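You operate a simulated robot arm through the tools that you are given. There is no shell and no other tool. Be economical: measure what you need, move in short steps, check, and stop when the job is done.

The job below is to be done with a simulated robot arm. You get a single attempt, and the scene is never put back.

JOB
Tighten the slack chain until the pointer is in the green.
Fine: drive off and the yellow bolt in first; loosen the white clamp lever, turn the black knob, clamp again; end with the bolt out and the drive on; the lift stays. Where these are worked on the way, their far stop is far enough and under half their travel is too little: white clamp lever, yellow lock bolt.

The check looks at the end state, three seconds after you hand in, the way a careful person would. Anything else that was tipped, shoved, dropped, spilled or broken makes it a failure.

ROBOT AND FRAMES
A 6-joint arm with a two-finger parallel gripper, fixed in place. Base frame: the origin is at the foot of the arm, x ahead of it, y to its left, z up. Units: mm, rad, N and s.
With the tool pointing down near the work surface it reaches from about 100 to 740 mm from the base axis. Its first joint turns from -2.007 to 2.007 rad. Payload 4.2 kg.
The tool frame sits at the grasp point between the pads (the TCP): z along the fingers, y along the line on which they close. The tips reach 23 mm beyond it. The gripper opens to 94 mm. The fingers are 38 mm wide and 10 mm thick; the gripper's body (54 by 96 mm) begins 39 mm behind the TCP.
Orientation is told as [roll, pitch, yaw] about the base's x, y, z axes, in that order, counted from this pose: with the fingers straight down and closing along the base's y, the tool's x points along the base's -x, its y along +y and its z along -z.

CONTROLS
- The arm moves only by the tool arm_command. Its argument "series" is a list of rows, each a list of 2 entries, a list of its own where there are three numbers: the shift along the tool's x, y, z in cm, then the turn, a rotation vector about the tool's x, y, z in rad. In form: [[[dx, dy, dz], [wx, wy, wz]], ...]. A call has 1 to 20 rows; each row is the pose to reach, as a shift and turn from the pose commanded when the call began, along the tool's axes at that moment. "grip" is the gripper command, from -1 (fully open) to 1 (shut), values between in proportion, set as the call begins (left out, the last holds). Each row takes 0.2 s and may step no farther than 50 mm and 0.15 rad from the row before; otherwise, or with a gripper value out of range, the whole call is refused. Where a pose cannot be reached the arm comes as near as it can. A force on the tool above 80 N (or 10 N above the force at the start of the call, whichever is more), or a blocked arm, ends the call early, and 0.2 s more pass. The fingers move at their own pace (about 108 mm/s each) and stop on an object; they squeeze with about 44 N. The grip force told is the motor's: it shows also when the fingers shut on nothing. Time passes only in rows, and 0.2 s behind the last, so rows that repeat a pose let the fingers close. The reply holds the time, the measured pose of the TCP, the force on the tool along the base axes, the opening and the grip force, in the units named above and with some noise, with the torque about the TCP (base axes, N m) and any sound that the robot's microphone picked up, and new pictures: "show" is both (left out), scene, wrist or none.
- Cameras (640 x 400 px; columns grow to the right, rows downward): "scene" is fixed at [49.3, 501.4, 1442.9]; the picture's right is [-0.65, -0.76, 0.00], its down [-0.29, 0.25, -0.92] and it looks along [0.70, -0.60, -0.38] (base axes); focal length 376 px, centre (320, 200). "wrist" rides on the gripper at [86, 16, -75] in the tool frame; the picture's right is [-0.18, 0.98, 0.00], its down [-0.58, -0.11, -0.81] and it looks along [-0.79, -0.15, 0.59] (tool axes); focal length 243 px, centre (320, 200). There is no depth. A picture from a camera that has moved, and an enlarged one, comes with that camera's place and axes in the base frame and with its lens.
- move_column(by): slides the trunk up (or, below 0, down) by that many mm; the arm rides with it, the base frame stays. It gives what a move gives, with no picture.
- enlarge(camera, box): a new picture of the part [left, top, right, bottom] of that camera's present view, enlarged. It takes no simulated time.
- hand_in(): hands the job in; it is judged then, once.

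Work in short steps. Places have to be worked out from the pictures, the camera data and where the tool is seen: move nearer, look again, correct. Check each grasp and each placing, and mend what went wrong. You have 120 turns and 200 pictures in all, those below and enlarged ones among them. Open the gripper and draw the arm clear of the work before you hand the job in, unless the task says otherwise; then end with one line.

The tools are called after "Call:" as a command line: name --argument value ..., lists and objects as JSON in quotes. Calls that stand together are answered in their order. arm_command: Moves the arm, as the interface text tells. Its arguments: {"type":"object","properties":{"series":{"type":"array","items":{"type":"array"}},"grip":{"type":"number"},"show":{"type":"string","enum":["both","scene","wrist","none"]}},"required":["series"]} The other tools are called the same way: move_column (by) slides the trunk up or down; enlarge (camera, box) takes an enlarged picture of a part of a camera's view; hand_in () hands the job in.

At the start:

```text
time_s: 0.0
position: [462.4, 48.4, 1241.9]
tool_rot: [-0.002, -0.001, 0.002]
contact_force: [-0.3, 0.6, 1.1]
torque: [-0.03, 0.0, 0.0]
finger_gap: 94.3
grasp_force: 0.0
trunk travel left (down, up): [-775.0, 215.0]
```

scene: 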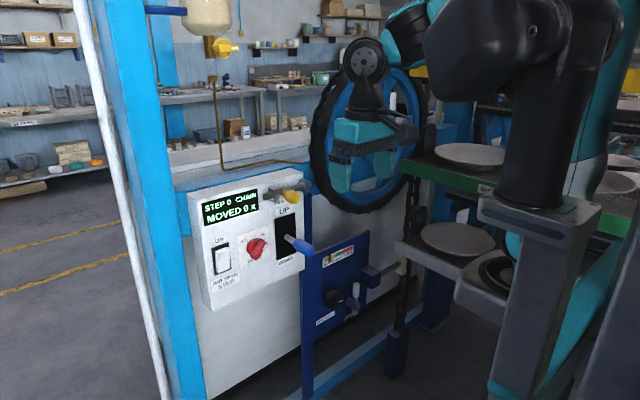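
wrist: 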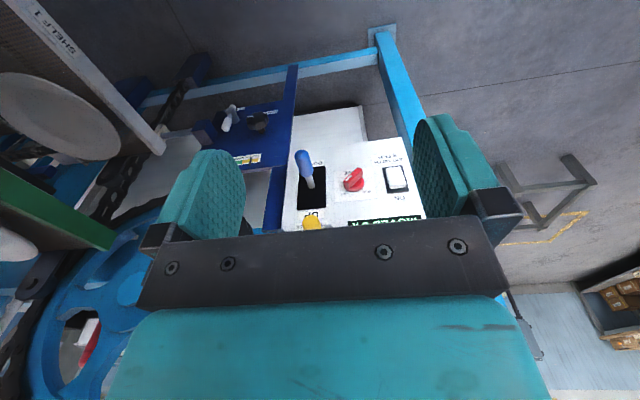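

The pictures show a control box with a screen, on/off rocker, red knob, lift lever and yellow bolt, and a blue panel with a white lever and black knob. I'll enlarge both areas to see them clearly.

Call:
enlarge --camera "scene" --box '[190, 170, 320, 310]'

Call:
enlarge --camera "scene" --box '[290, 220, 420, 350]'

Call:
enlarge --camera "wrist" --box '[190, 80, 430, 235]'

```text
2.86 times, centred on (255, 240) of scene
camera zoom: at [49.3, 501.4, 1442.9], right [-0.65, -0.76, 0.0], down [-0.29, 0.25, -0.92], along [0.7, -0.6, -0.38], focal length 1073 px, centre (506, 86)
```

zoom: 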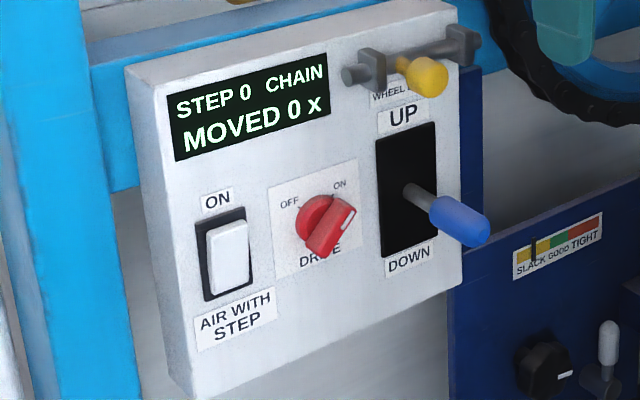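

```text
3.08 times, centred on (355, 285) of scene
camera zoom: at [49.3, 501.4, 1442.9], right [-0.65, -0.76, 0.0], down [-0.29, 0.25, -0.92], along [0.7, -0.6, -0.38], focal length 1155 px, centre (212, -62)
```

zoom: 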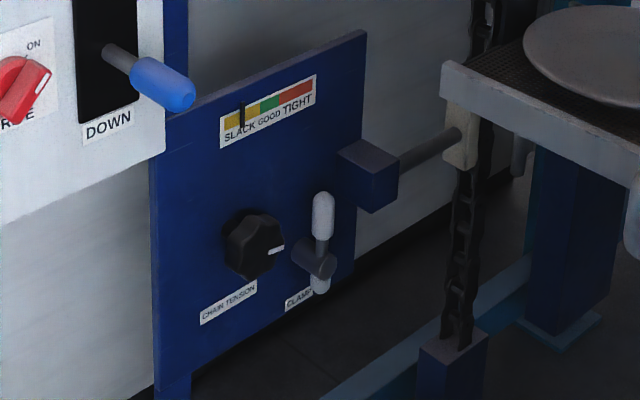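

```text
2.58 times, centred on (310, 158) of wrist
camera zoom: at [376.3, 64.6, 1315.4], right [0.18, 0.98, 0.0], down [0.58, -0.11, 0.81], along [0.79, -0.15, -0.59], focal length 626 px, centre (346, 310)
```

zoom: 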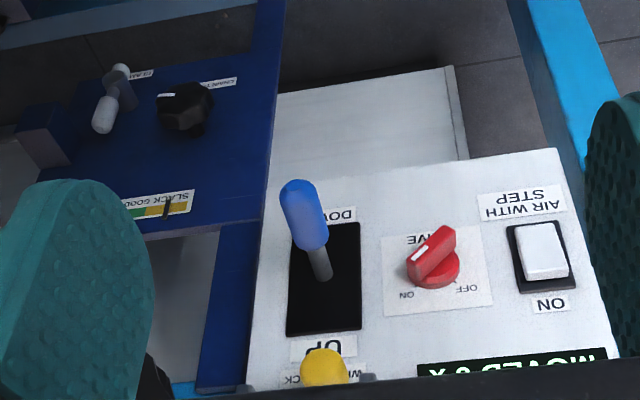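

The red DRIVE knob is near (821, 64, 940) and set to ON, the bolt handle is near (784, -31, 1072), the black knob near (853, -250, 595), and the lift lever tip near (727, -41, 935). I want the camera above the gripper when the tool points forward, so I first roll about the tool axis by about 3 rad.

Call:
arm_command --series '[[[0, 0, 0], [0, 0, 0.15]], [[0, 0, 0], [0, 0, 0.3]], [[0, 0, 0], [0, 0, 0.45]], [[0, 0, 0], [0, 0, 0.6]], [[0, 0, 0], [0, 0, 0.75]], [[0, 0, 0], [0, 0, 0.9]], [[0, 0, 0], [0, 0, 1.05]], [[0, 0, 0], [0, 0, 1.2]], [[0, 0, 0], [0, 0, 1.35]], [[0, 0, 0], [0, 0, 1.5]], [[0, 0, 0], [0, 0, 1.65]], [[0, 0, 0], [0, 0, 1.8]], [[0, 0, 0], [0, 0, 1.95]], [[0, 0, 0], [0, 0, 2.1]], [[0, 0, 0], [0, 0, 2.25]], [[0, 0, 0], [0, 0, 2.4]], [[0, 0, 0], [0, 0, 2.55]], [[0, 0, 0], [0, 0, 2.7]], [[0, 0, 0], [0, 0, 2.85]], [[0, 0, 0], [0, 0, 3.0]]]' --show "none"

```text
time_s: 4.2
position: [503.9, 4.2, 1356.6]
tool_rot: [0.056, -0.011, -2.988]
contact_force: [-0.9, 0.6, 0.7]
torque: [-0.12, -0.06, -0.04]
finger_gap: 93.9
grasp_force: 0.0
out of reach, approached as far as the arm can: row 17, 18, 19, 20
trunk travel left (down, up): [-775.0, 215.0]
```

The arm reached the orientation only by moving off position, which points to a wrist joint limit in that direction. I unwind it back to the start and check the pose.

Call:
arm_command --series '[[[0, 0, 0], [0, 0, -0.15]], [[0, 0, 0], [0, 0, -0.3]], [[0, 0, 0], [0, 0, -0.45]], [[0, 0, 0], [0, 0, -0.6]], [[0, 0, 0], [0, 0, -0.75]], [[0, 0, 0], [0, 0, -0.9]], [[0, 0, 0], [0, 0, -1.05]], [[0, 0, 0], [0, 0, -1.2]], [[0, 0, 0], [0, 0, -1.35]], [[0, 0, 0], [0, 0, -1.5]], [[0, 0, 0], [0, 0, -1.65]], [[0, 0, 0], [0, 0, -1.8]], [[0, 0, 0], [0, 0, -1.95]], [[0, 0, 0], [0, 0, -2.1]], [[0, 0, 0], [0, 0, -2.25]], [[0, 0, 0], [0, 0, -2.4]], [[0, 0, 0], [0, 0, -2.55]], [[0, 0, 0], [0, 0, -2.7]], [[0, 0, 0], [0, 0, -2.85]], [[0, 0, 0], [0, 0, -3.0]]]' --show "scene"

```text
time_s: 8.4
position: [500.9, -0.8, 1357.9]
tool_rot: [-0.056, -0.001, 0.012]
contact_force: [0.5, 0.4, -2.0]
torque: [0.01, 0.01, -0.01]
finger_gap: 93.9
grasp_force: 0.0
trunk travel left (down, up): [-775.0, 215.0]
```

scene: 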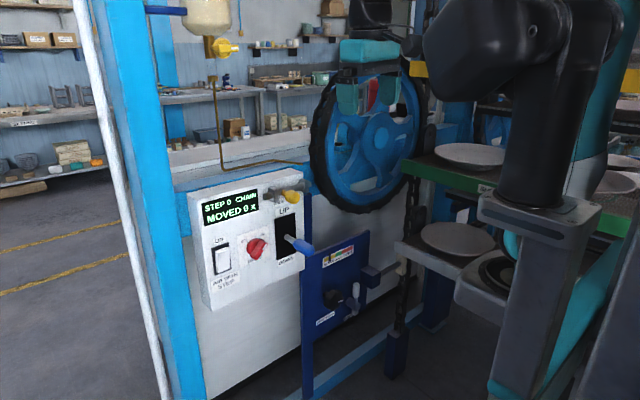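

The pose is back near default, so I'll use that orientation (camera below) and pitch the tool to point forward while moving slightly forward and down.

Call:
arm_command --series '[[[-0.5, 0.3, 1], [0, -0.14, 0]], [[-1, 0.6, 2], [0, -0.28, 0]], [[-1.5, 0.9, 3], [0, -0.42, 0]], [[-2, 1.2, 4], [0, -0.56, 0]], [[-2.5, 1.5, 5], [0, -0.7, 0]], [[-3, 1.8, 6], [0, -0.84, 0]], [[-3.5, 2.1, 7], [0, -0.98, 0]], [[-4, 2.4, 8], [0, -1.12, 0]], [[-4.5, 2.7, 9], [0, -1.26, 0]], [[-5, 3, 10], [0, -1.4, 0]], [[-5, 3, 11], [0, -1.54, 0]], [[-5, 3, 11], [0, -1.57, 0]]]'

```text
time_s: 11.0
position: [598.9, 74.6, 1261.4]
tool_rot: [-1.546, -1.514, 1.559]
contact_force: [-0.2, -0.2, 0.3]
torque: [-0.01, -0.05, 0.01]
finger_gap: 93.9
grasp_force: 0.1
out of reach, approached as far as the arm can: row 8, 9, 10, 11, 12
trunk travel left (down, up): [-775.0, 215.0]
camera wrist: at [524.6, 87.1, 1173.7], right [-0.01, 0.99, 0.13], down [-0.8, -0.09, 0.59], along [0.59, -0.1, 0.8], focal length 243 px, centre (320, 200)
```

scene: 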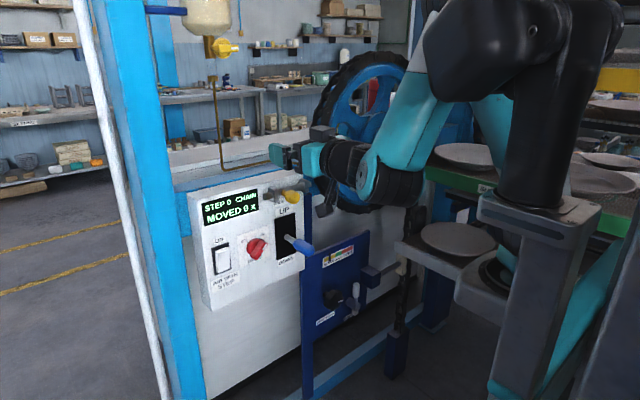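
wrist: 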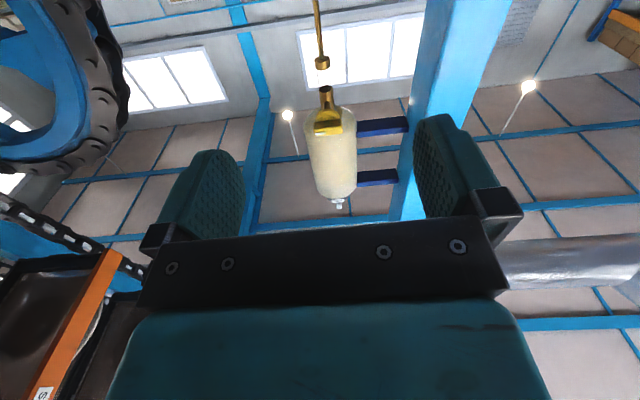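

The tool now points forward at about (599, 75, 1261). I lower the trunk 200 mm toward box height; the gripper stays well short of the levers at x=727.

Call:
move_column --by -200

Call:
arm_command --series '[[[0, 0, 1], [0, 0, -0.15]], [[0, 0, 2], [0, 0, -0.3]], [[0, 0, 3], [0, 0, -0.45]], [[0, 0, 3], [0, 0, -0.6]], [[0, 0, 3], [0, 0, -0.75]], [[0, 0, 3], [0, 0, -0.9]], [[0, 0, 3], [0, 0, -1.05]], [[0, 0, 3], [0, 0, -1.2]], [[0, 0, 3], [0, 0, -1.35]], [[0, 0, 3], [0, 0, -1.5]]]'

```text
time_s: 13.2
position: [598.2, 75.2, 1062.0]
tool_rot: [-1.527, -1.516, 1.536]
contact_force: [1.0, 0.7, 0.2]
torque: [0.01, -0.01, 0.01]
finger_gap: 93.9
grasp_force: 0.1
trunk travel left (down, up): [-575.0, 415.0]
```

```text
time_s: 15.4
position: [627.0, 75.1, 1061.7]
tool_rot: [-1.57, -0.012, 1.578]
contact_force: [0.4, 0.5, -0.3]
torque: [-0.01, 0.0, 0.01]
finger_gap: 94.2
grasp_force: 0.0
trunk travel left (down, up): [-575.0, 415.0]
camera wrist: at [554.9, -10.9, 1044.2], right [0.0, 0.2, -0.98], down [-0.81, 0.57, 0.12], along [0.58, 0.8, 0.16], focal length 243 px, centre (320, 200)
```

scene: 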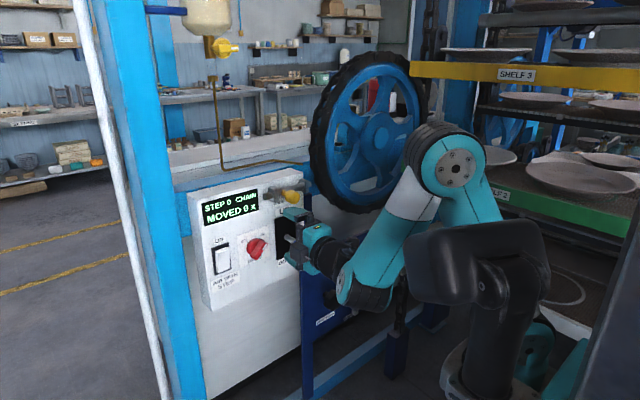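
wrist: 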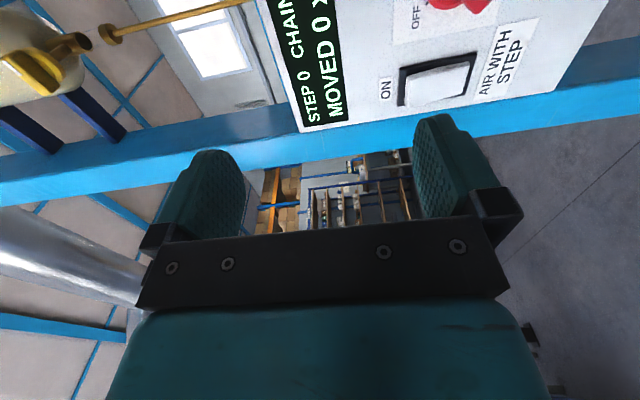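

Roll −90° worked with no reach warning. I continue the roll so the camera ends up above the gripper.

Call:
arm_command --series '[[[0, 0, 0], [0, 0, -0.15]], [[0, 0, 0], [0, 0, -0.3]], [[0, 0, 0], [0, 0, -0.45]], [[0, 0, 0], [0, 0, -0.6]], [[0, 0, 0], [0, 0, -0.75]], [[0, 0, 0], [0, 0, -0.9]], [[0, 0, 0], [0, 0, -1.05]], [[0, 0, 0], [0, 0, -1.2]], [[0, 0, 0], [0, 0, -1.35]], [[0, 0, 0], [0, 0, -1.5]], [[0, 0, 0], [0, 0, -1.56]]]'

```text
time_s: 17.8
position: [628.7, 75.0, 1061.2]
tool_rot: [-1.462, 1.546, 1.688]
contact_force: [-0.4, 0.8, 0.4]
torque: [-0.02, 0.02, -0.04]
finger_gap: 94.0
grasp_force: 0.1
trunk travel left (down, up): [-575.0, 415.0]
camera wrist: at [555.1, 56.8, 1147.8], right [0.01, -0.98, -0.21], down [-0.81, 0.12, -0.58], along [0.59, 0.17, -0.79], focal length 243 px, centre (320, 200)
```

scene: 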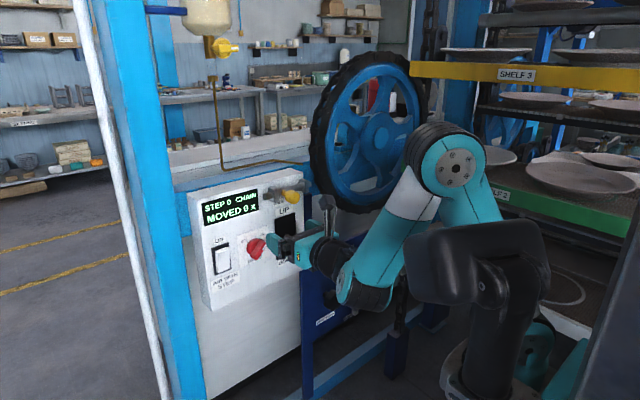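
wrist: 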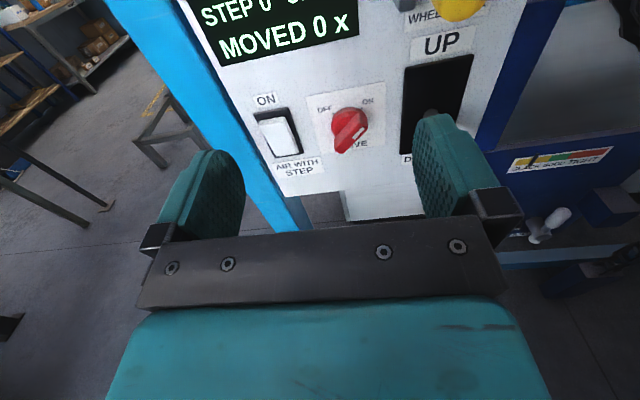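

The roll succeeded, so the camera now looks down from above, and the knob checks out at about (819, 62, 940) with the face near x=843. I move in front of the knob, lower, roll +0.785 so the fingers straddle the bar, and half-close the gripper.

Call:
arm_command --series '[[[-3, 0.3, 0], [0, 0, 0.13]], [[-6, 0.6, 0], [0, 0, 0.26]], [[-9, 0.9, 0], [0, 0, 0.39]], [[-12.1, 1.2, 0], [0, 0, 0.52]], [[-12.1, 1.2, 3], [0, 0, 0.65]], [[-12.1, 1.2, 6], [0, 0, 0.785]], [[-12.1, 1.2, 9], [0, 0, 0.785]], [[-12.1, 1.2, 9], [0, 0, 0.785]]]' --grip 0

```text
time_s: 19.6
position: [719.8, 66.8, 940.8]
tool_rot: [-1.56, 0.76, 1.588]
contact_force: [0.7, -0.8, -1.1]
torque: [0.01, 0.0, 0.0]
finger_gap: 47.0
grasp_force: 0.1
out of reach, approached as far as the arm can: row 2, 3, 4, 5, 6
trunk travel left (down, up): [-575.0, 415.0]
camera wrist: at [646.7, -6.7, 987.7], right [0.0, -0.54, -0.84], down [-0.81, 0.49, -0.31], along [0.58, 0.68, -0.44], focal length 243 px, centre (320, 200)
```

scene: 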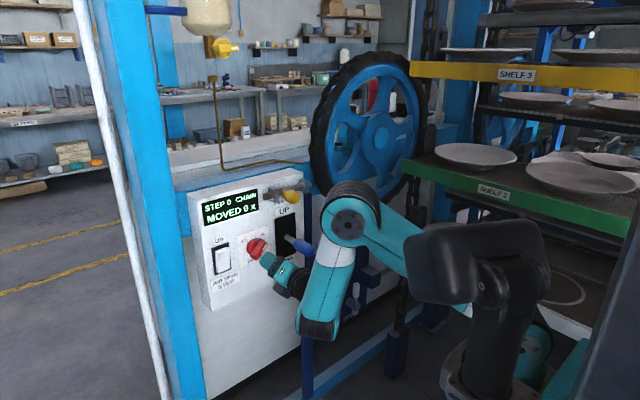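
wrist: 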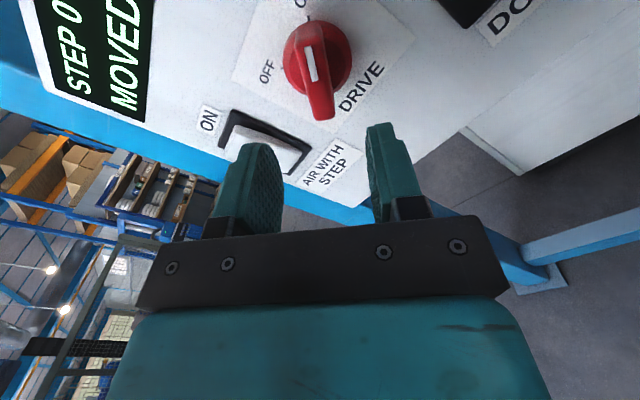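

The fingers line up with the bar and the knob axis is near (y 65, z 942), so I advance until the tips reach about x=812 and look again.

Call:
arm_command --series '[[[0, 0, 2], [0, 0, 0]], [[0, 0.1, 4], [0, 0, 0]], [[0, 0.1, 6], [0, 0, 0]], [[0, 0.1, 7], [0, 0, 0]]]'

```text
time_s: 20.6
position: [788.3, 66.6, 937.9]
tool_rot: [-1.566, 0.759, 1.583]
contact_force: [0.9, -0.5, 0.5]
torque: [0.03, 0.02, 0.03]
finger_gap: 47.2
grasp_force: 0.0
trunk travel left (down, up): [-575.0, 415.0]
camera wrist: at [715.1, -6.3, 985.0], right [0.0, -0.54, -0.84], down [-0.81, 0.49, -0.32], along [0.58, 0.68, -0.44], focal length 243 px, centre (320, 200)
```

scene: 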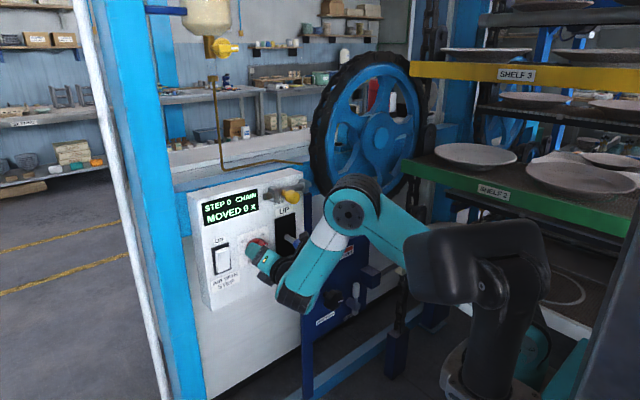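
wrist: 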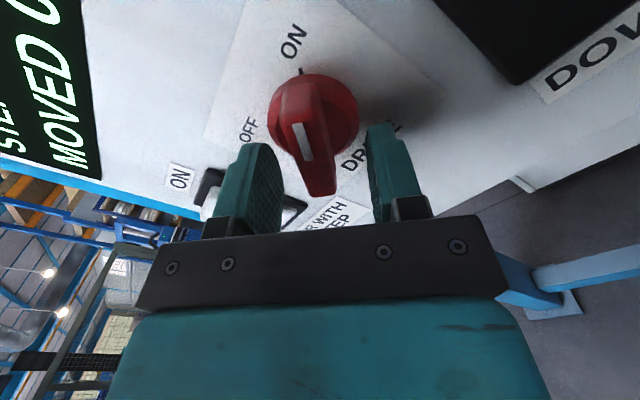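

The fingers straddle the bar. I advance another 12 mm and close gently.

Call:
arm_command --series '[[[0.2, 0, 0.6], [0, 0, 0]], [[0.3, 0, 1.2], [0, 0, 0]]]' --show "none"

Call:
arm_command --series '[[[0, 0, 0], [0, 0, 0]], [[0, 0, 0], [0, 0, 0]], [[0, 0, 0], [0, 0, 0]]]' --grip 0.7

```text
time_s: 21.2
position: [799.7, 66.1, 941.5]
tool_rot: [-1.571, 0.759, 1.583]
contact_force: [-0.6, 2.4, 3.1]
torque: [-0.03, -0.16, 0.02]
finger_gap: 49.1
grasp_force: 2.1
trunk travel left (down, up): [-575.0, 415.0]
```

```text
time_s: 22.0
position: [798.1, 66.2, 941.8]
tool_rot: [-1.572, 0.76, 1.581]
contact_force: [10.9, 9.8, 11.3]
torque: [-0.12, -0.18, 0.39]
finger_gap: 47.2
grasp_force: 45.4
trunk travel left (down, up): [-575.0, 415.0]
camera wrist: at [726.5, -7.8, 988.4], right [0.01, -0.54, -0.84], down [-0.81, 0.49, -0.32], along [0.58, 0.68, -0.44], focal length 243 px, centre (320, 200)
```

scene: 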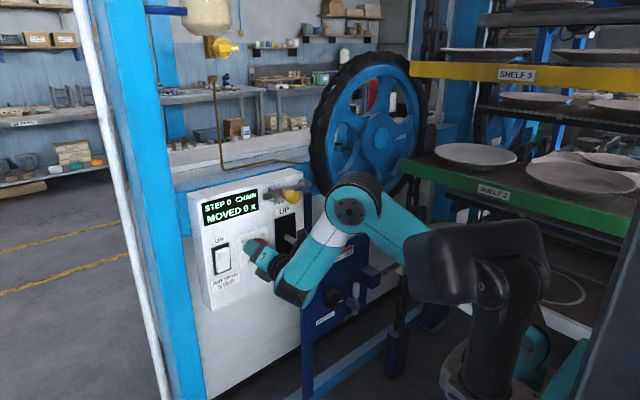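
wrist: 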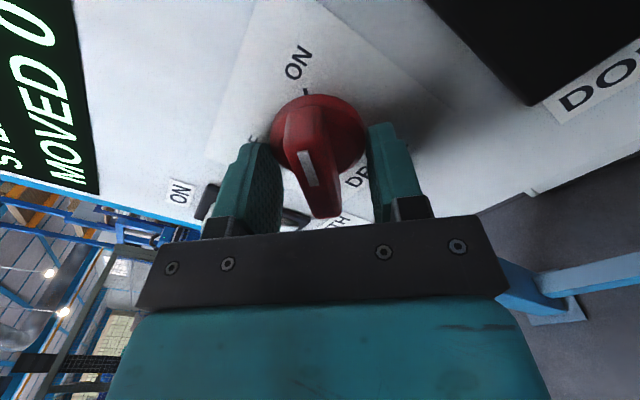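

The fingers closed on the 47 mm base disc rather than the bar. I open, back off 14 mm and close on the bar instead.

Call:
arm_command --series '[[[0, 0, 0], [0, 0, 0]], [[0, 0, -0.7], [0, 0, 0]], [[0, 0, -1.4], [0, 0, 0]]]' --grip -0.1 --show "none"

Call:
arm_command --series '[[[0, 0, 0], [0, 0, 0]], [[0, 0, 0], [0, 0, 0]], [[0, 0, 0], [0, 0, 0]]]' --grip 0.8 --show "wrist"

```text
time_s: 22.8
position: [787.5, 64.4, 940.2]
tool_rot: [-1.566, 0.761, 1.585]
contact_force: [-0.6, 0.2, 0.5]
torque: [0.02, 0.0, 0.02]
finger_gap: 51.4
grasp_force: 0.0
trunk travel left (down, up): [-575.0, 415.0]
```

```text
time_s: 23.6
position: [787.0, 66.4, 942.0]
tool_rot: [-1.568, 0.761, 1.582]
contact_force: [0.1, 3.0, 6.5]
torque: [-1.43, 0.29, -0.22]
finger_gap: 15.8
grasp_force: 44.7
trunk travel left (down, up): [-575.0, 415.0]
camera wrist: at [713.5, -7.9, 989.1], right [0.0, -0.54, -0.84], down [-0.81, 0.49, -0.32], along [0.58, 0.68, -0.44], focal length 243 px, centre (320, 200)
```

wrist: 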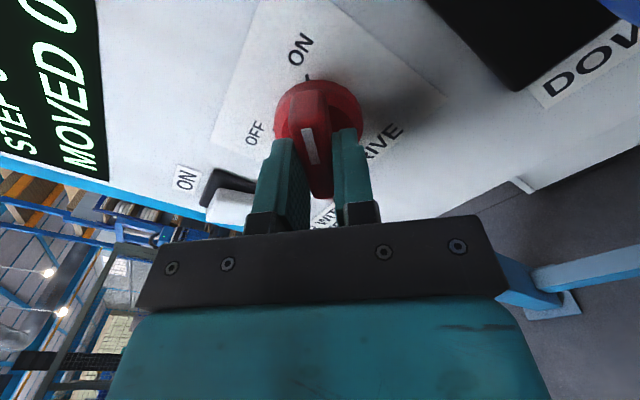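

The bar is gripped (15.8 mm). I turn counter-clockwise (toward OFF) by about 0.9 rad first.

Call:
arm_command --series '[[[0, 0, 0], [0, 0, -0.12]], [[0, 0, 0], [0, 0, -0.24]], [[0, 0, 0], [0, 0, -0.36]], [[0, 0, 0], [0, 0, -0.48]], [[0, 0, 0], [0, 0, -0.6]], [[0, 0, 0], [0, 0, -0.72]], [[0, 0, 0], [0, 0, -0.84]], [[0, 0, 0], [0, 0, -0.96]]]' --show "wrist"

```text
time_s: 25.4
position: [786.7, 61.6, 941.3]
tool_rot: [1.542, 1.418, -1.595]
contact_force: [-8.7, -20.9, 0.7]
torque: [0.06, 1.2, -0.92]
finger_gap: 15.7
grasp_force: 45.7
trunk travel left (down, up): [-575.0, 415.0]
camera wrist: at [713.1, 59.1, 1027.9], right [0.0, -1.0, -0.03], down [-0.81, 0.02, -0.59], along [0.59, 0.03, -0.81], focal length 243 px, centre (320, 200)
```

wrist: 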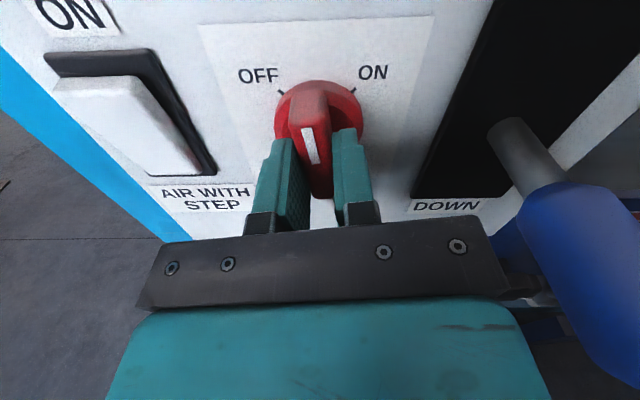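

The knob has turned to vertical, and a −y side force shows the true axis is a few mm to the −y side. I shift with it and go on turning 0.8 rad to OFF.

Call:
arm_command --series '[[[0, 0.3, 0], [0, 0, -0.1]], [[0, 0.4, 0], [0, 0, -0.22]], [[0, 0.4, 0], [0, 0, -0.34]], [[0, 0.4, 0], [0, 0, -0.46]], [[0, 0.4, 0], [0, 0, -0.58]], [[0, 0.4, 0], [0, 0, -0.7]], [[0, 0.4, 0], [0, 0, -0.79]]]' --show "wrist"

```text
time_s: 27.0
position: [782.9, 59.9, 943.1]
tool_rot: [1.589, 0.639, -1.553]
contact_force: [31.1, -20.6, 23.8]
torque: [1.85, 0.22, -0.13]
finger_gap: 20.4
grasp_force: 45.0
out of reach, approached as far as the arm can: row 7
trunk travel left (down, up): [-575.0, 415.0]
camera wrist: at [707.1, 119.7, 1005.2], right [0.0, -0.73, 0.68], down [-0.8, -0.41, -0.44], along [0.6, -0.54, -0.58], focal length 243 px, centre (320, 200)
```

wrist: 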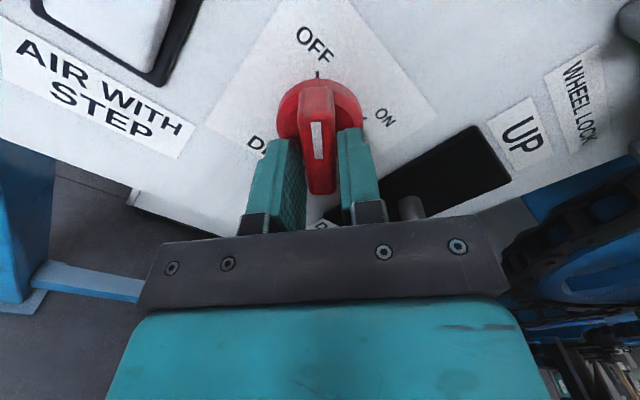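

The marker now points at the OFF tick. I release the knob and back straight out about 9 cm.

Call:
arm_command --series '[[[0, 0, 0], [0, 0, 0]], [[0, 0, 0], [0, 0, 0]], [[0, 0, -3], [0, 0, 0]], [[0, 0, -6], [0, 0, 0]], [[0, 0, -9], [0, 0, 0]], [[0, 0, -9], [0, 0, 0]]]' --grip 0

```text
time_s: 28.4
position: [711.4, 67.5, 952.2]
tool_rot: [1.562, 0.632, -1.567]
contact_force: [1.3, -0.8, -0.7]
torque: [0.0, -0.02, 0.01]
finger_gap: 47.1
grasp_force: 0.0
out of reach, approached as far as the arm can: row 4, 5, 6
trunk travel left (down, up): [-575.0, 415.0]
camera wrist: at [636.3, 127.5, 1016.9], right [0.01, -0.73, 0.68], down [-0.81, -0.41, -0.43], along [0.59, -0.55, -0.59], focal length 243 px, centre (320, 200)
```

scene: 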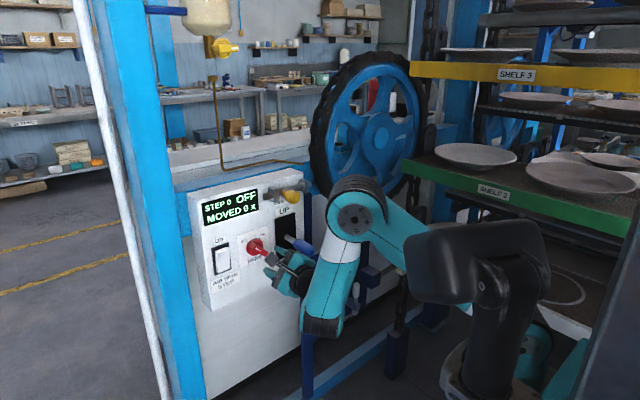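
wrist: 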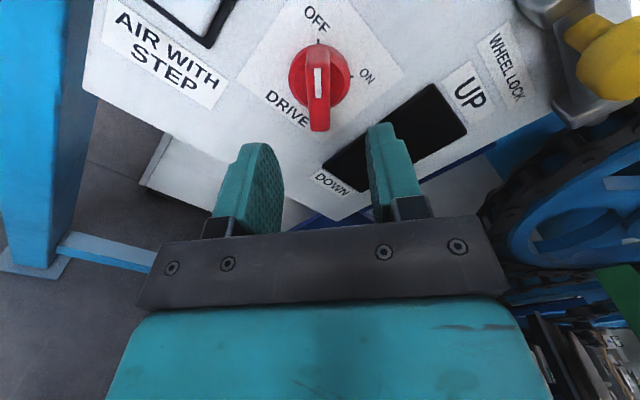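

The display reads OFF and the knob sits at OFF. Next I raise the arm, unroll it, and move in front of the yellow bolt handle near (784, -31, 1072).

Call:
arm_command --series '[[[2.45, 3.28, 0], [0, 0, 0.13]], [[4.9, 6.56, 0], [0, 0, 0.26]], [[7.36, 9.84, 0], [0, 0, 0.39]], [[4.9, 11.7, 0], [0, 0, 0.52]], [[2.45, 13.5, 0], [0, 0, 0.65]], [[0, 15.34, 0], [0, 0, 0.79]], [[0, 15.34, 0], [0, 0, 0.93]], [[0, 15.34, 0], [0, 0, 0.93]]]'

```text
time_s: 30.2
position: [713.4, -21.2, 1080.1]
tool_rot: [1.23, 1.564, -1.901]
contact_force: [-0.4, -0.2, 0.4]
torque: [-0.01, -0.01, -0.03]
finger_gap: 46.9
grasp_force: 0.0
trunk travel left (down, up): [-575.0, 415.0]
camera wrist: at [639.3, -37.5, 1166.5], right [0.01, -0.98, -0.18], down [-0.81, 0.1, -0.58], along [0.59, 0.15, -0.79], focal length 243 px, centre (320, 200)
```

scene: 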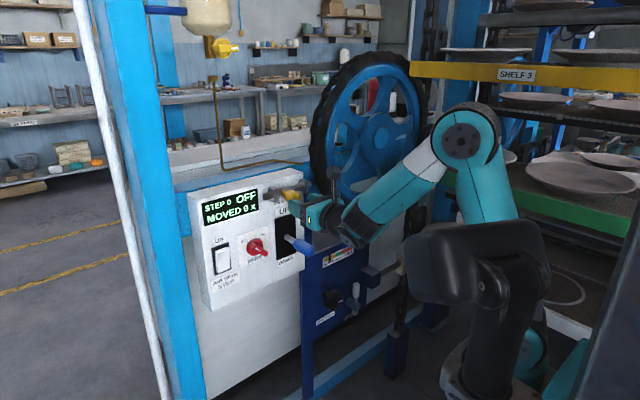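
wrist: 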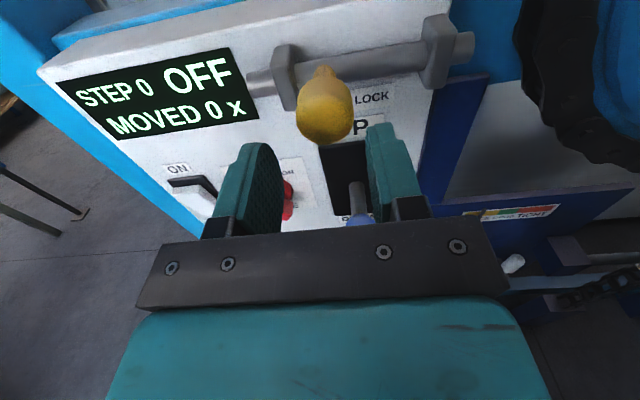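

The handle centre is near (784, -22, 1072), and the rod should slide toward −y (right) between brackets at about y=5 and y=-97. I lower 8 mm and advance 4 cm.

Call:
arm_command --series '[[[-0.8, 0, 1.5], [0, 0, 0]], [[-0.8, 0, 3], [0, 0, 0]], [[-0.8, 0, 4], [0, 0, 0]]]'

```text
time_s: 31.0
position: [751.8, -21.9, 1072.3]
tool_rot: [1.323, 1.561, -1.81]
contact_force: [0.0, -0.4, 0.3]
torque: [-0.03, 0.01, 0.03]
finger_gap: 47.1
grasp_force: 0.0
trunk travel left (down, up): [-575.0, 415.0]
camera wrist: at [677.0, -37.3, 1158.1], right [0.01, -0.98, -0.18], down [-0.81, 0.1, -0.58], along [0.59, 0.15, -0.8], focal length 243 px, centre (320, 200)
```

scene: 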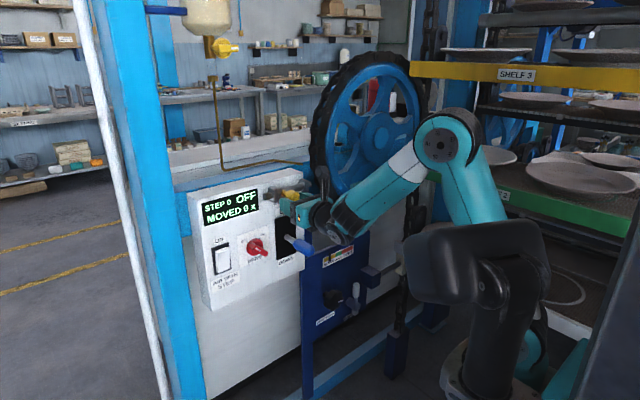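
wrist: 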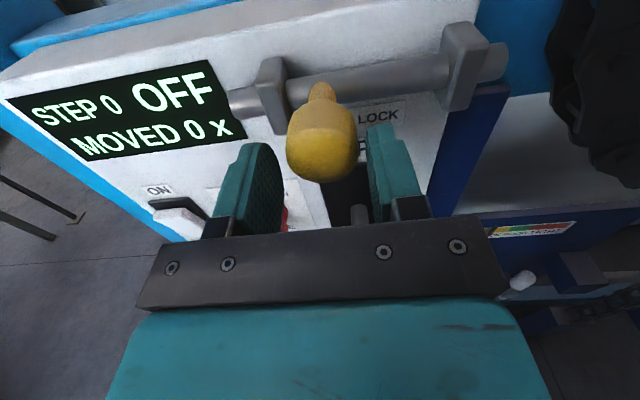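

The handle lies between the fingers, ahead and central. I advance 14 mm, then close on it.

Call:
arm_command --series '[[[0, 0, 0.7], [0, 0, 0]], [[0, 0, 1.4], [0, 0, 0]]]' --show "none"

Call:
arm_command --series '[[[0, 0, 0], [0, 0, 0]], [[0, 0, 0], [0, 0, 0]], [[0, 0, 0], [0, 0, 0]]]' --grip 0.8 --show "wrist"

```text
time_s: 31.6
position: [765.8, -22.8, 1070.9]
tool_rot: [1.32, 1.562, -1.811]
contact_force: [0.5, 1.0, -0.5]
torque: [-0.01, -0.02, 0.0]
finger_gap: 47.1
grasp_force: 0.0
trunk travel left (down, up): [-575.0, 415.0]
```

```text
time_s: 32.4
position: [764.9, -24.0, 1069.5]
tool_rot: [1.304, 1.563, -1.831]
contact_force: [2.8, -16.4, 1.5]
torque: [-0.04, 0.22, -0.26]
finger_gap: 33.3
grasp_force: 44.9
trunk travel left (down, up): [-575.0, 415.0]
camera wrist: at [691.8, -39.6, 1157.3], right [0.01, -0.98, -0.18], down [-0.81, 0.1, -0.58], along [0.59, 0.14, -0.8], focal length 243 px, centre (320, 200)
```

wrist: 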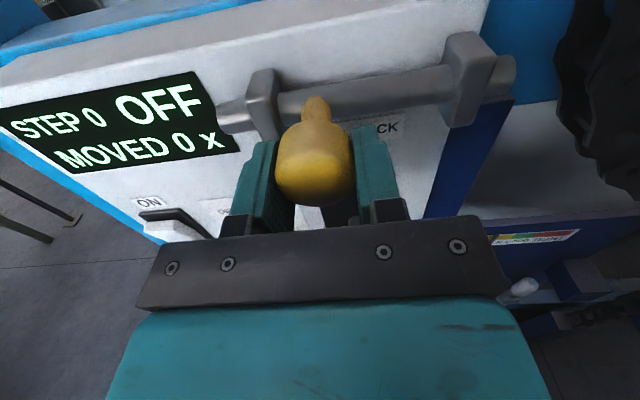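

The handle is held (33 mm). I slide it right (−y) in small steps toward its far stop.

Call:
arm_command --series '[[[0, 1, 0], [0, 0, 0]], [[0, 2, 0], [0, 0, 0]], [[0, 3, 0], [0, 0, 0]], [[0, 4, 0], [0, 0, 0]], [[0, 4.5, 0], [0, 0, 0]], [[0, 5, 0], [0, 0, 0]]]' --show "wrist"

```text
time_s: 33.8
position: [764.9, -66.0, 1071.2]
tool_rot: [1.115, 1.565, -2.011]
contact_force: [-21.0, 40.0, -1.7]
torque: [-0.61, 0.4, 0.68]
finger_gap: 33.6
grasp_force: 45.0
trunk travel left (down, up): [-575.0, 415.0]
camera wrist: at [692.6, -81.8, 1157.1], right [0.02, -0.98, -0.18], down [-0.81, 0.09, -0.58], along [0.59, 0.15, -0.79], focal length 243 px, centre (320, 200)
```

wrist: 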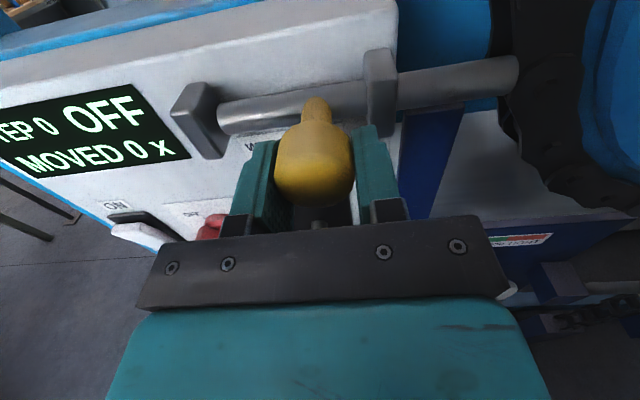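

It has moved about 42 mm and the force is now 40 N. I push slightly further to tell whether this is the stop.

Call:
arm_command --series '[[[0, 0.4, 0], [0, 0, 0]], [[0, 0.8, 0], [0, 0, 0]], [[0, 0.8, 0], [0, 0, 0]]]' --show "wrist"

```text
time_s: 34.6
position: [766.3, -64.9, 1070.2]
tool_rot: [-0.395, 1.569, 2.763]
contact_force: [-4.5, 57.9, -6.5]
torque: [-0.77, -0.25, 0.48]
finger_gap: 33.2
grasp_force: 45.5
out of reach, approached as far as the arm can: row 2, 3
trunk travel left (down, up): [-575.0, 415.0]
camera wrist: at [692.6, -82.4, 1157.0], right [0.02, -0.98, -0.18], down [-0.81, 0.1, -0.58], along [0.59, 0.16, -0.79], focal length 243 px, centre (320, 200)
```

wrist: 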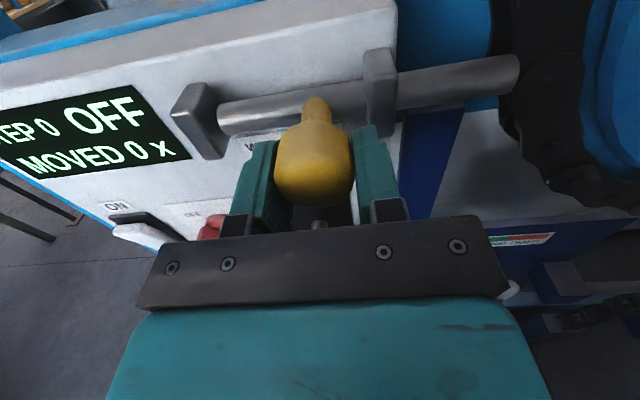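

This may be the stop, or the right finger may be touching the bracket. I re-grip 9 mm shallower, so the tips clear the bracket, and push once more.

Call:
arm_command --series '[[[0, -0.8, 0], [0, 0, 0]], [[0, -0.8, -0.5], [0, 0, 0]], [[0, -0.8, -1.0], [0, 0, 0]]]' --grip 0.15 --show "none"

Call:
arm_command --series '[[[0, 0, 0], [0, 0, 0]], [[0, 0, 0], [0, 0, 0]], [[0, 0.5, 0], [0, 0, 0]], [[0, 1.0, 0], [0, 0, 0]], [[0, 1.4, 0], [0, 0, 0]]]' --grip 0.8 --show "wrist"

```text
time_s: 35.4
position: [756.2, -68.0, 1071.0]
tool_rot: [1.322, 1.562, -1.81]
contact_force: [0.2, -0.6, 0.6]
torque: [0.01, -0.02, 0.0]
finger_gap: 40.1
grasp_force: 0.0
trunk travel left (down, up): [-575.0, 415.0]
```

```text
time_s: 36.6
position: [757.2, -65.9, 1069.8]
tool_rot: [-1.552, 1.567, 1.609]
contact_force: [20.4, 63.9, 3.1]
torque: [-0.81, 0.57, 0.95]
finger_gap: 33.2
grasp_force: 44.9
out of reach, approached as far as the arm can: row 5
trunk travel left (down, up): [-575.0, 415.0]
camera wrist: at [682.8, -82.9, 1156.2], right [0.02, -0.98, -0.19], down [-0.81, 0.09, -0.58], along [0.59, 0.16, -0.79], focal length 243 px, centre (320, 200)
```

wrist: 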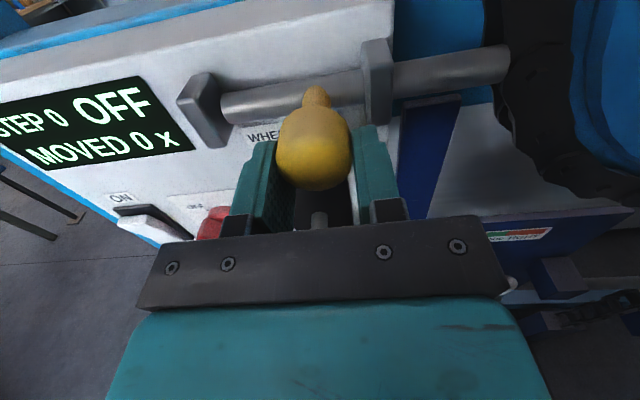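

The handle stops at the same place (y≈-66), so that is the true stop and the bolt is in. I release, back out 13 cm, and lower the trunk toward the tension panel.

Call:
arm_command --series '[[[0, -1.0, 0], [0, 0, 0]], [[0, -1.2, 0], [0, 0, 0]], [[0, -1.2, -4], [0, 0, 0]], [[0, -1.2, -8], [0, 0, 0]], [[0, -1.2, -12], [0, 0, 0]], [[0, -1.2, -13], [0, 0, 0]]]' --grip 0 --show "wrist"

Call:
move_column --by -150

Call:
arm_command --series '[[[0, 4, 0], [0, 0, 0]], [[0, 8, 0], [0, 0, 0]], [[0, 8, 0], [0, 0, 0]]]'

```text
time_s: 38.0
position: [647.7, -60.8, 1080.3]
tool_rot: [1.224, 1.561, -1.906]
contact_force: [0.4, 0.8, -1.0]
torque: [0.01, 0.05, -0.03]
finger_gap: 46.6
grasp_force: 0.2
out of reach, approached as far as the arm can: row 5, 6
trunk travel left (down, up): [-575.0, 415.0]
camera wrist: at [574.3, -75.6, 1166.4], right [0.01, -0.98, -0.18], down [-0.81, 0.1, -0.58], along [0.59, 0.15, -0.8], focal length 243 px, centre (320, 200)
```

wrist: 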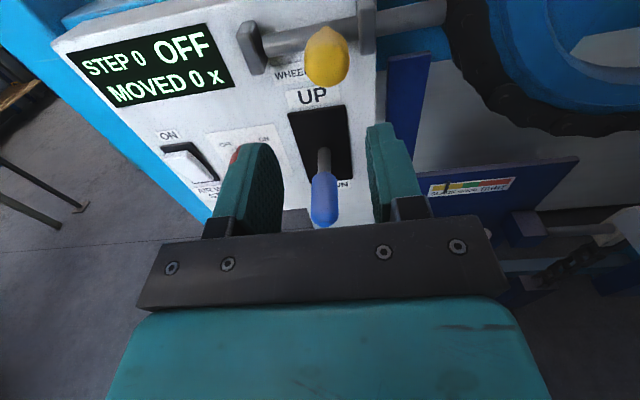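

```text
time_s: 39.7
position: [647.7, -58.5, 930.0]
tool_rot: [1.277, 1.562, -1.855]
contact_force: [-0.5, -0.1, 0.3]
torque: [-0.02, 0.0, -0.01]
finger_gap: 47.1
grasp_force: 0.1
trunk travel left (down, up): [-425.0, 565.0]
```

```text
time_s: 40.5
position: [650.5, -90.3, 929.5]
tool_rot: [1.331, 1.561, -1.807]
contact_force: [1.7, -0.1, 0.0]
torque: [-0.04, 0.01, -0.01]
finger_gap: 46.9
grasp_force: 0.1
out of reach, approached as far as the arm can: row 1, 2, 3
trunk travel left (down, up): [-425.0, 565.0]
camera wrist: at [575.6, -105.3, 1015.0], right [0.0, -0.98, -0.18], down [-0.81, 0.1, -0.58], along [0.59, 0.14, -0.79], focal length 243 px, centre (320, 200)
```

scene: 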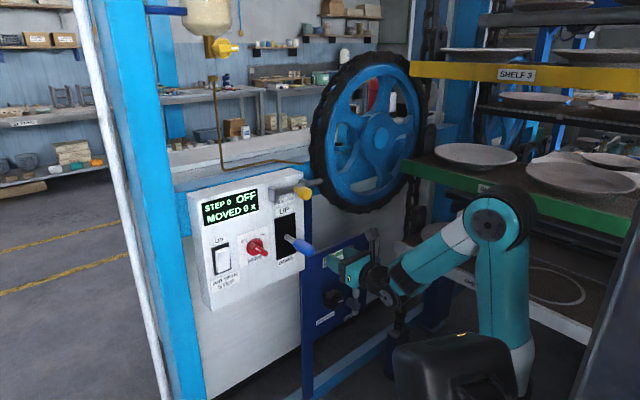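
wrist: 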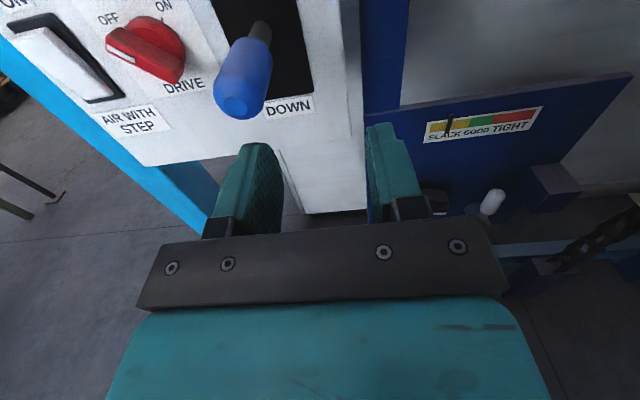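

The sideways move was limited because the wrist is too close to the base. I lower the trunk 150 mm more, then move forward and right, clear of and below the lift lever.

Call:
move_column --by -180

Call:
arm_command --series '[[[0, 2, 2], [0, 0, 0]], [[0, 6, 4], [0, 0, 0]], [[0, 10, 5], [0, 0, 0]], [[0, 13, 6], [0, 0, 0]], [[0, 16, 6], [0, 0, 0]], [[0, 16, 6], [0, 0, 0]]]'

```text
time_s: 42.5
position: [649.8, -90.6, 748.9]
tool_rot: [1.29, 1.563, -1.845]
contact_force: [0.4, -0.2, 0.4]
torque: [-0.02, 0.0, -0.02]
finger_gap: 47.1
grasp_force: 0.1
trunk travel left (down, up): [-245.0, 745.0]
```

```text
time_s: 43.9
position: [683.6, -90.4, 736.7]
tool_rot: [1.362, 1.563, -1.782]
contact_force: [1.0, 0.5, -0.1]
torque: [0.02, 0.04, -0.01]
finger_gap: 47.1
grasp_force: 0.1
out of reach, approached as far as the arm can: row 1, 2, 3, 4, 5, 6
trunk travel left (down, up): [-245.0, 745.0]
camera wrist: at [609.8, -105.4, 822.4], right [0.0, -0.98, -0.18], down [-0.81, 0.11, -0.58], along [0.59, 0.14, -0.79], focal length 243 px, centre (320, 200)
```

scene: 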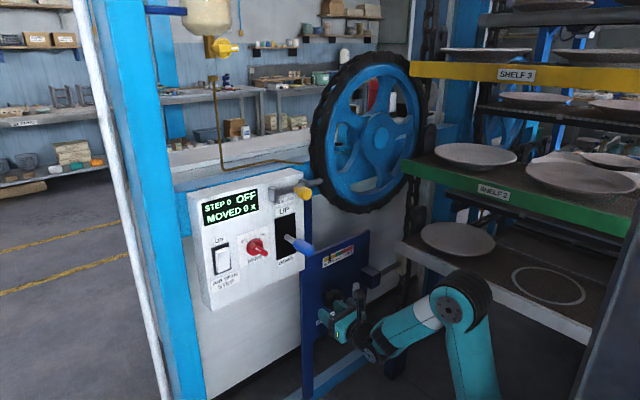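
wrist: 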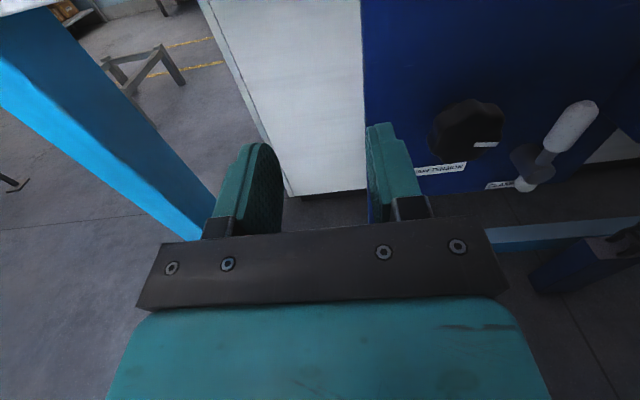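

Sideways motion stays stuck at y=-90, which must be a wrist joint limit from the large roll. I unroll 90° and move right in the same call.

Call:
arm_command --series '[[[0, 0, 0], [0, 0, 0.15]], [[0, 0, 0], [0, 0, 0.3]], [[0, 0, 0], [0, 0, 0.45]], [[0, 0, 0], [0, 0, 0.6]], [[0, 0, 0], [0, 0, 0.75]], [[0, 2, 0], [0, 0, 0.9]], [[0, 4, 0], [0, 0, 1.05]], [[0, 6, 0], [0, 0, 1.2]], [[0, 8, 0], [0, 0, 1.35]], [[0, 10, 0], [0, 0, 1.5]], [[0, 13, 0], [0, 0, 1.57]], [[0, 16, 0], [0, 0, 1.57]], [[0, 16, 0], [0, 0, 1.57]]]'

```text
time_s: 46.7
position: [675.1, -248.3, 730.1]
tool_rot: [-1.57, 0.009, 1.574]
contact_force: [-0.9, 0.1, 0.6]
torque: [0.02, 0.0, 0.03]
finger_gap: 47.0
grasp_force: 0.2
trunk travel left (down, up): [-245.0, 745.0]
camera wrist: at [601.4, -335.1, 713.4], right [0.0, 0.18, -0.98], down [-0.81, 0.58, 0.11], along [0.59, 0.8, 0.14], focal length 243 px, centre (320, 200)
```

scene: 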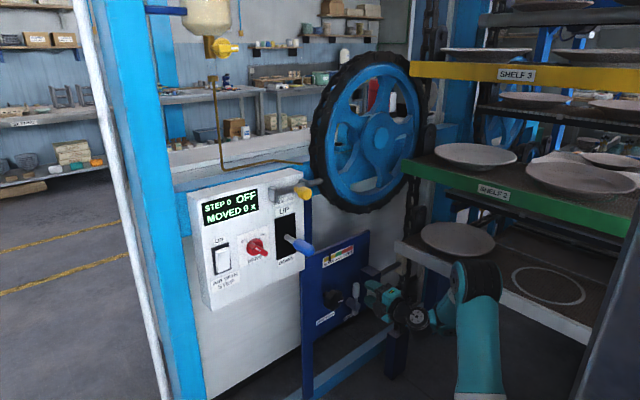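
wrist: 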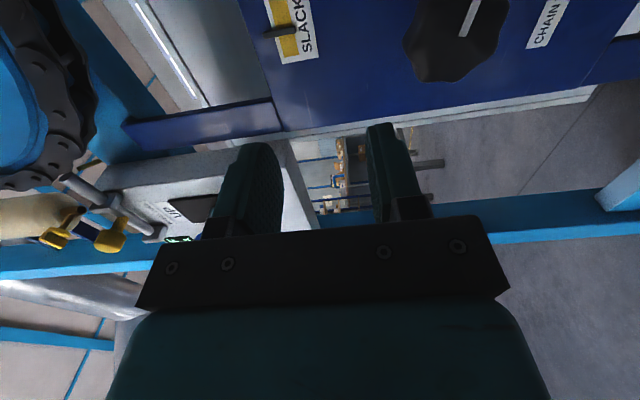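

Sideways motion works now. I estimate the black knob at (858, -254, 602) and the clamp lever around (850, -355, 530–600), so I lower the trunk 100 mm and move right for a clear view of both.

Call:
move_column --by -110

Call:
arm_command --series '[[[3, 0, 0], [0, 0, 0]], [[6, 0, 0], [0, 0, 0]], [[9, 0, 0], [0, 0, 0]], [[9, 0, 0], [0, 0, 0]]]'

```text
time_s: 48.1
position: [675.6, -248.1, 618.9]
tool_rot: [-1.57, 0.008, 1.575]
contact_force: [-0.3, 0.7, -0.1]
torque: [-0.01, 0.0, 0.01]
finger_gap: 47.2
grasp_force: 0.1
trunk travel left (down, up): [-135.0, 855.0]
```

```text
time_s: 49.1
position: [674.9, -340.3, 620.1]
tool_rot: [-1.569, 0.009, 1.574]
contact_force: [0.1, 0.2, 1.4]
torque: [-0.04, -0.02, 0.0]
finger_gap: 47.0
grasp_force: 0.1
trunk travel left (down, up): [-135.0, 855.0]
camera wrist: at [601.9, -426.0, 604.5], right [0.0, 0.18, -0.98], down [-0.81, 0.58, 0.11], along [0.59, 0.8, 0.14], focal length 243 px, centre (320, 200)
```

scene: 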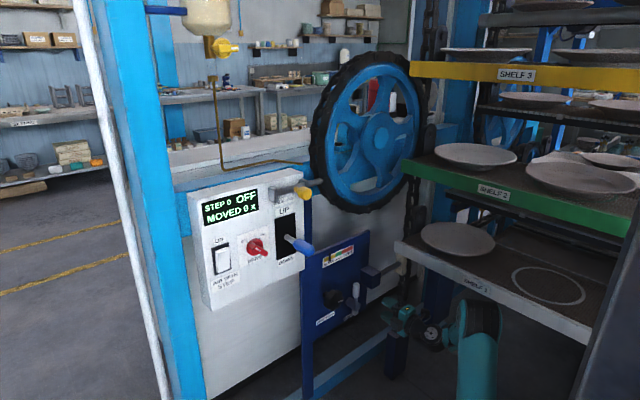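
wrist: 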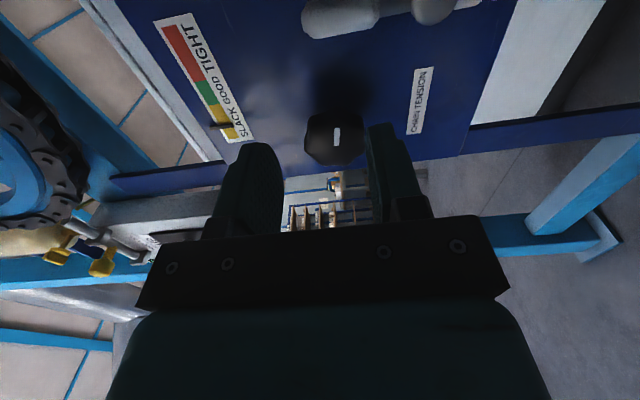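

Using wide-baseline wrist views I get the knob at ≈(830, -232, 624), lever grip ≈(836, -350, 600), lever hub ≈(850, -342, 535), panel x≈872. I unroll another 90° so the fingers close along y around the upright lever.

Call:
arm_command --series '[[[0, 0, 0], [0, 0, 0.15]], [[0, 0, 0], [0, 0, 0.3]], [[0, 0, 0], [0, 0, 0.45]], [[0.2, 0.2, 0], [0, 0, 0.6]], [[0.4, 0.4, 0], [0, 0, 0.75]], [[0.6, 0.6, 0], [0, 0, 0.9]], [[0.8, 0.8, 0], [0, 0, 1.05]], [[1, 1, 0], [0, 0, 1.2]], [[1, 1.2, 0], [0, 0, 1.35]], [[1, 1.5, 0], [0, 0, 1.5]], [[1, 1.5, 0], [0, 0, 1.57]], [[1, 1.5, 0], [0, 0, 1.57]]]'

```text
time_s: 51.7
position: [674.0, -350.1, 605.4]
tool_rot: [-1.289, -1.561, 1.292]
contact_force: [0.1, 1.0, -0.2]
torque: [-0.01, -0.02, -0.03]
finger_gap: 47.2
grasp_force: 0.0
trunk travel left (down, up): [-135.0, 855.0]
camera wrist: at [600.4, -333.4, 518.0], right [0.0, 0.98, 0.18], down [-0.8, -0.11, 0.58], along [0.59, -0.14, 0.79], focal length 243 px, centre (320, 200)
```

scene: 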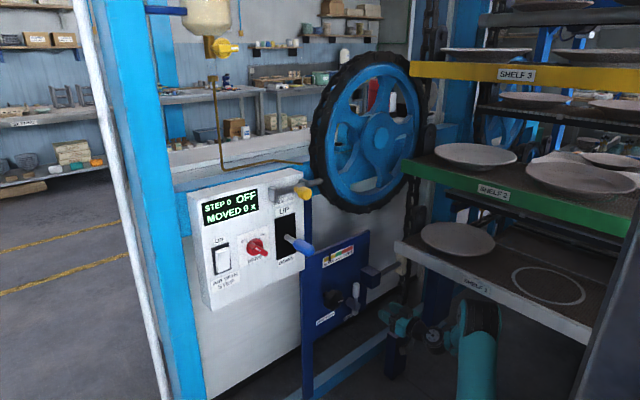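
wrist: 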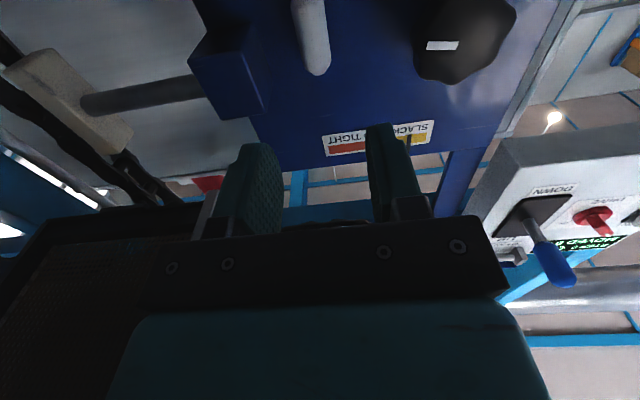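

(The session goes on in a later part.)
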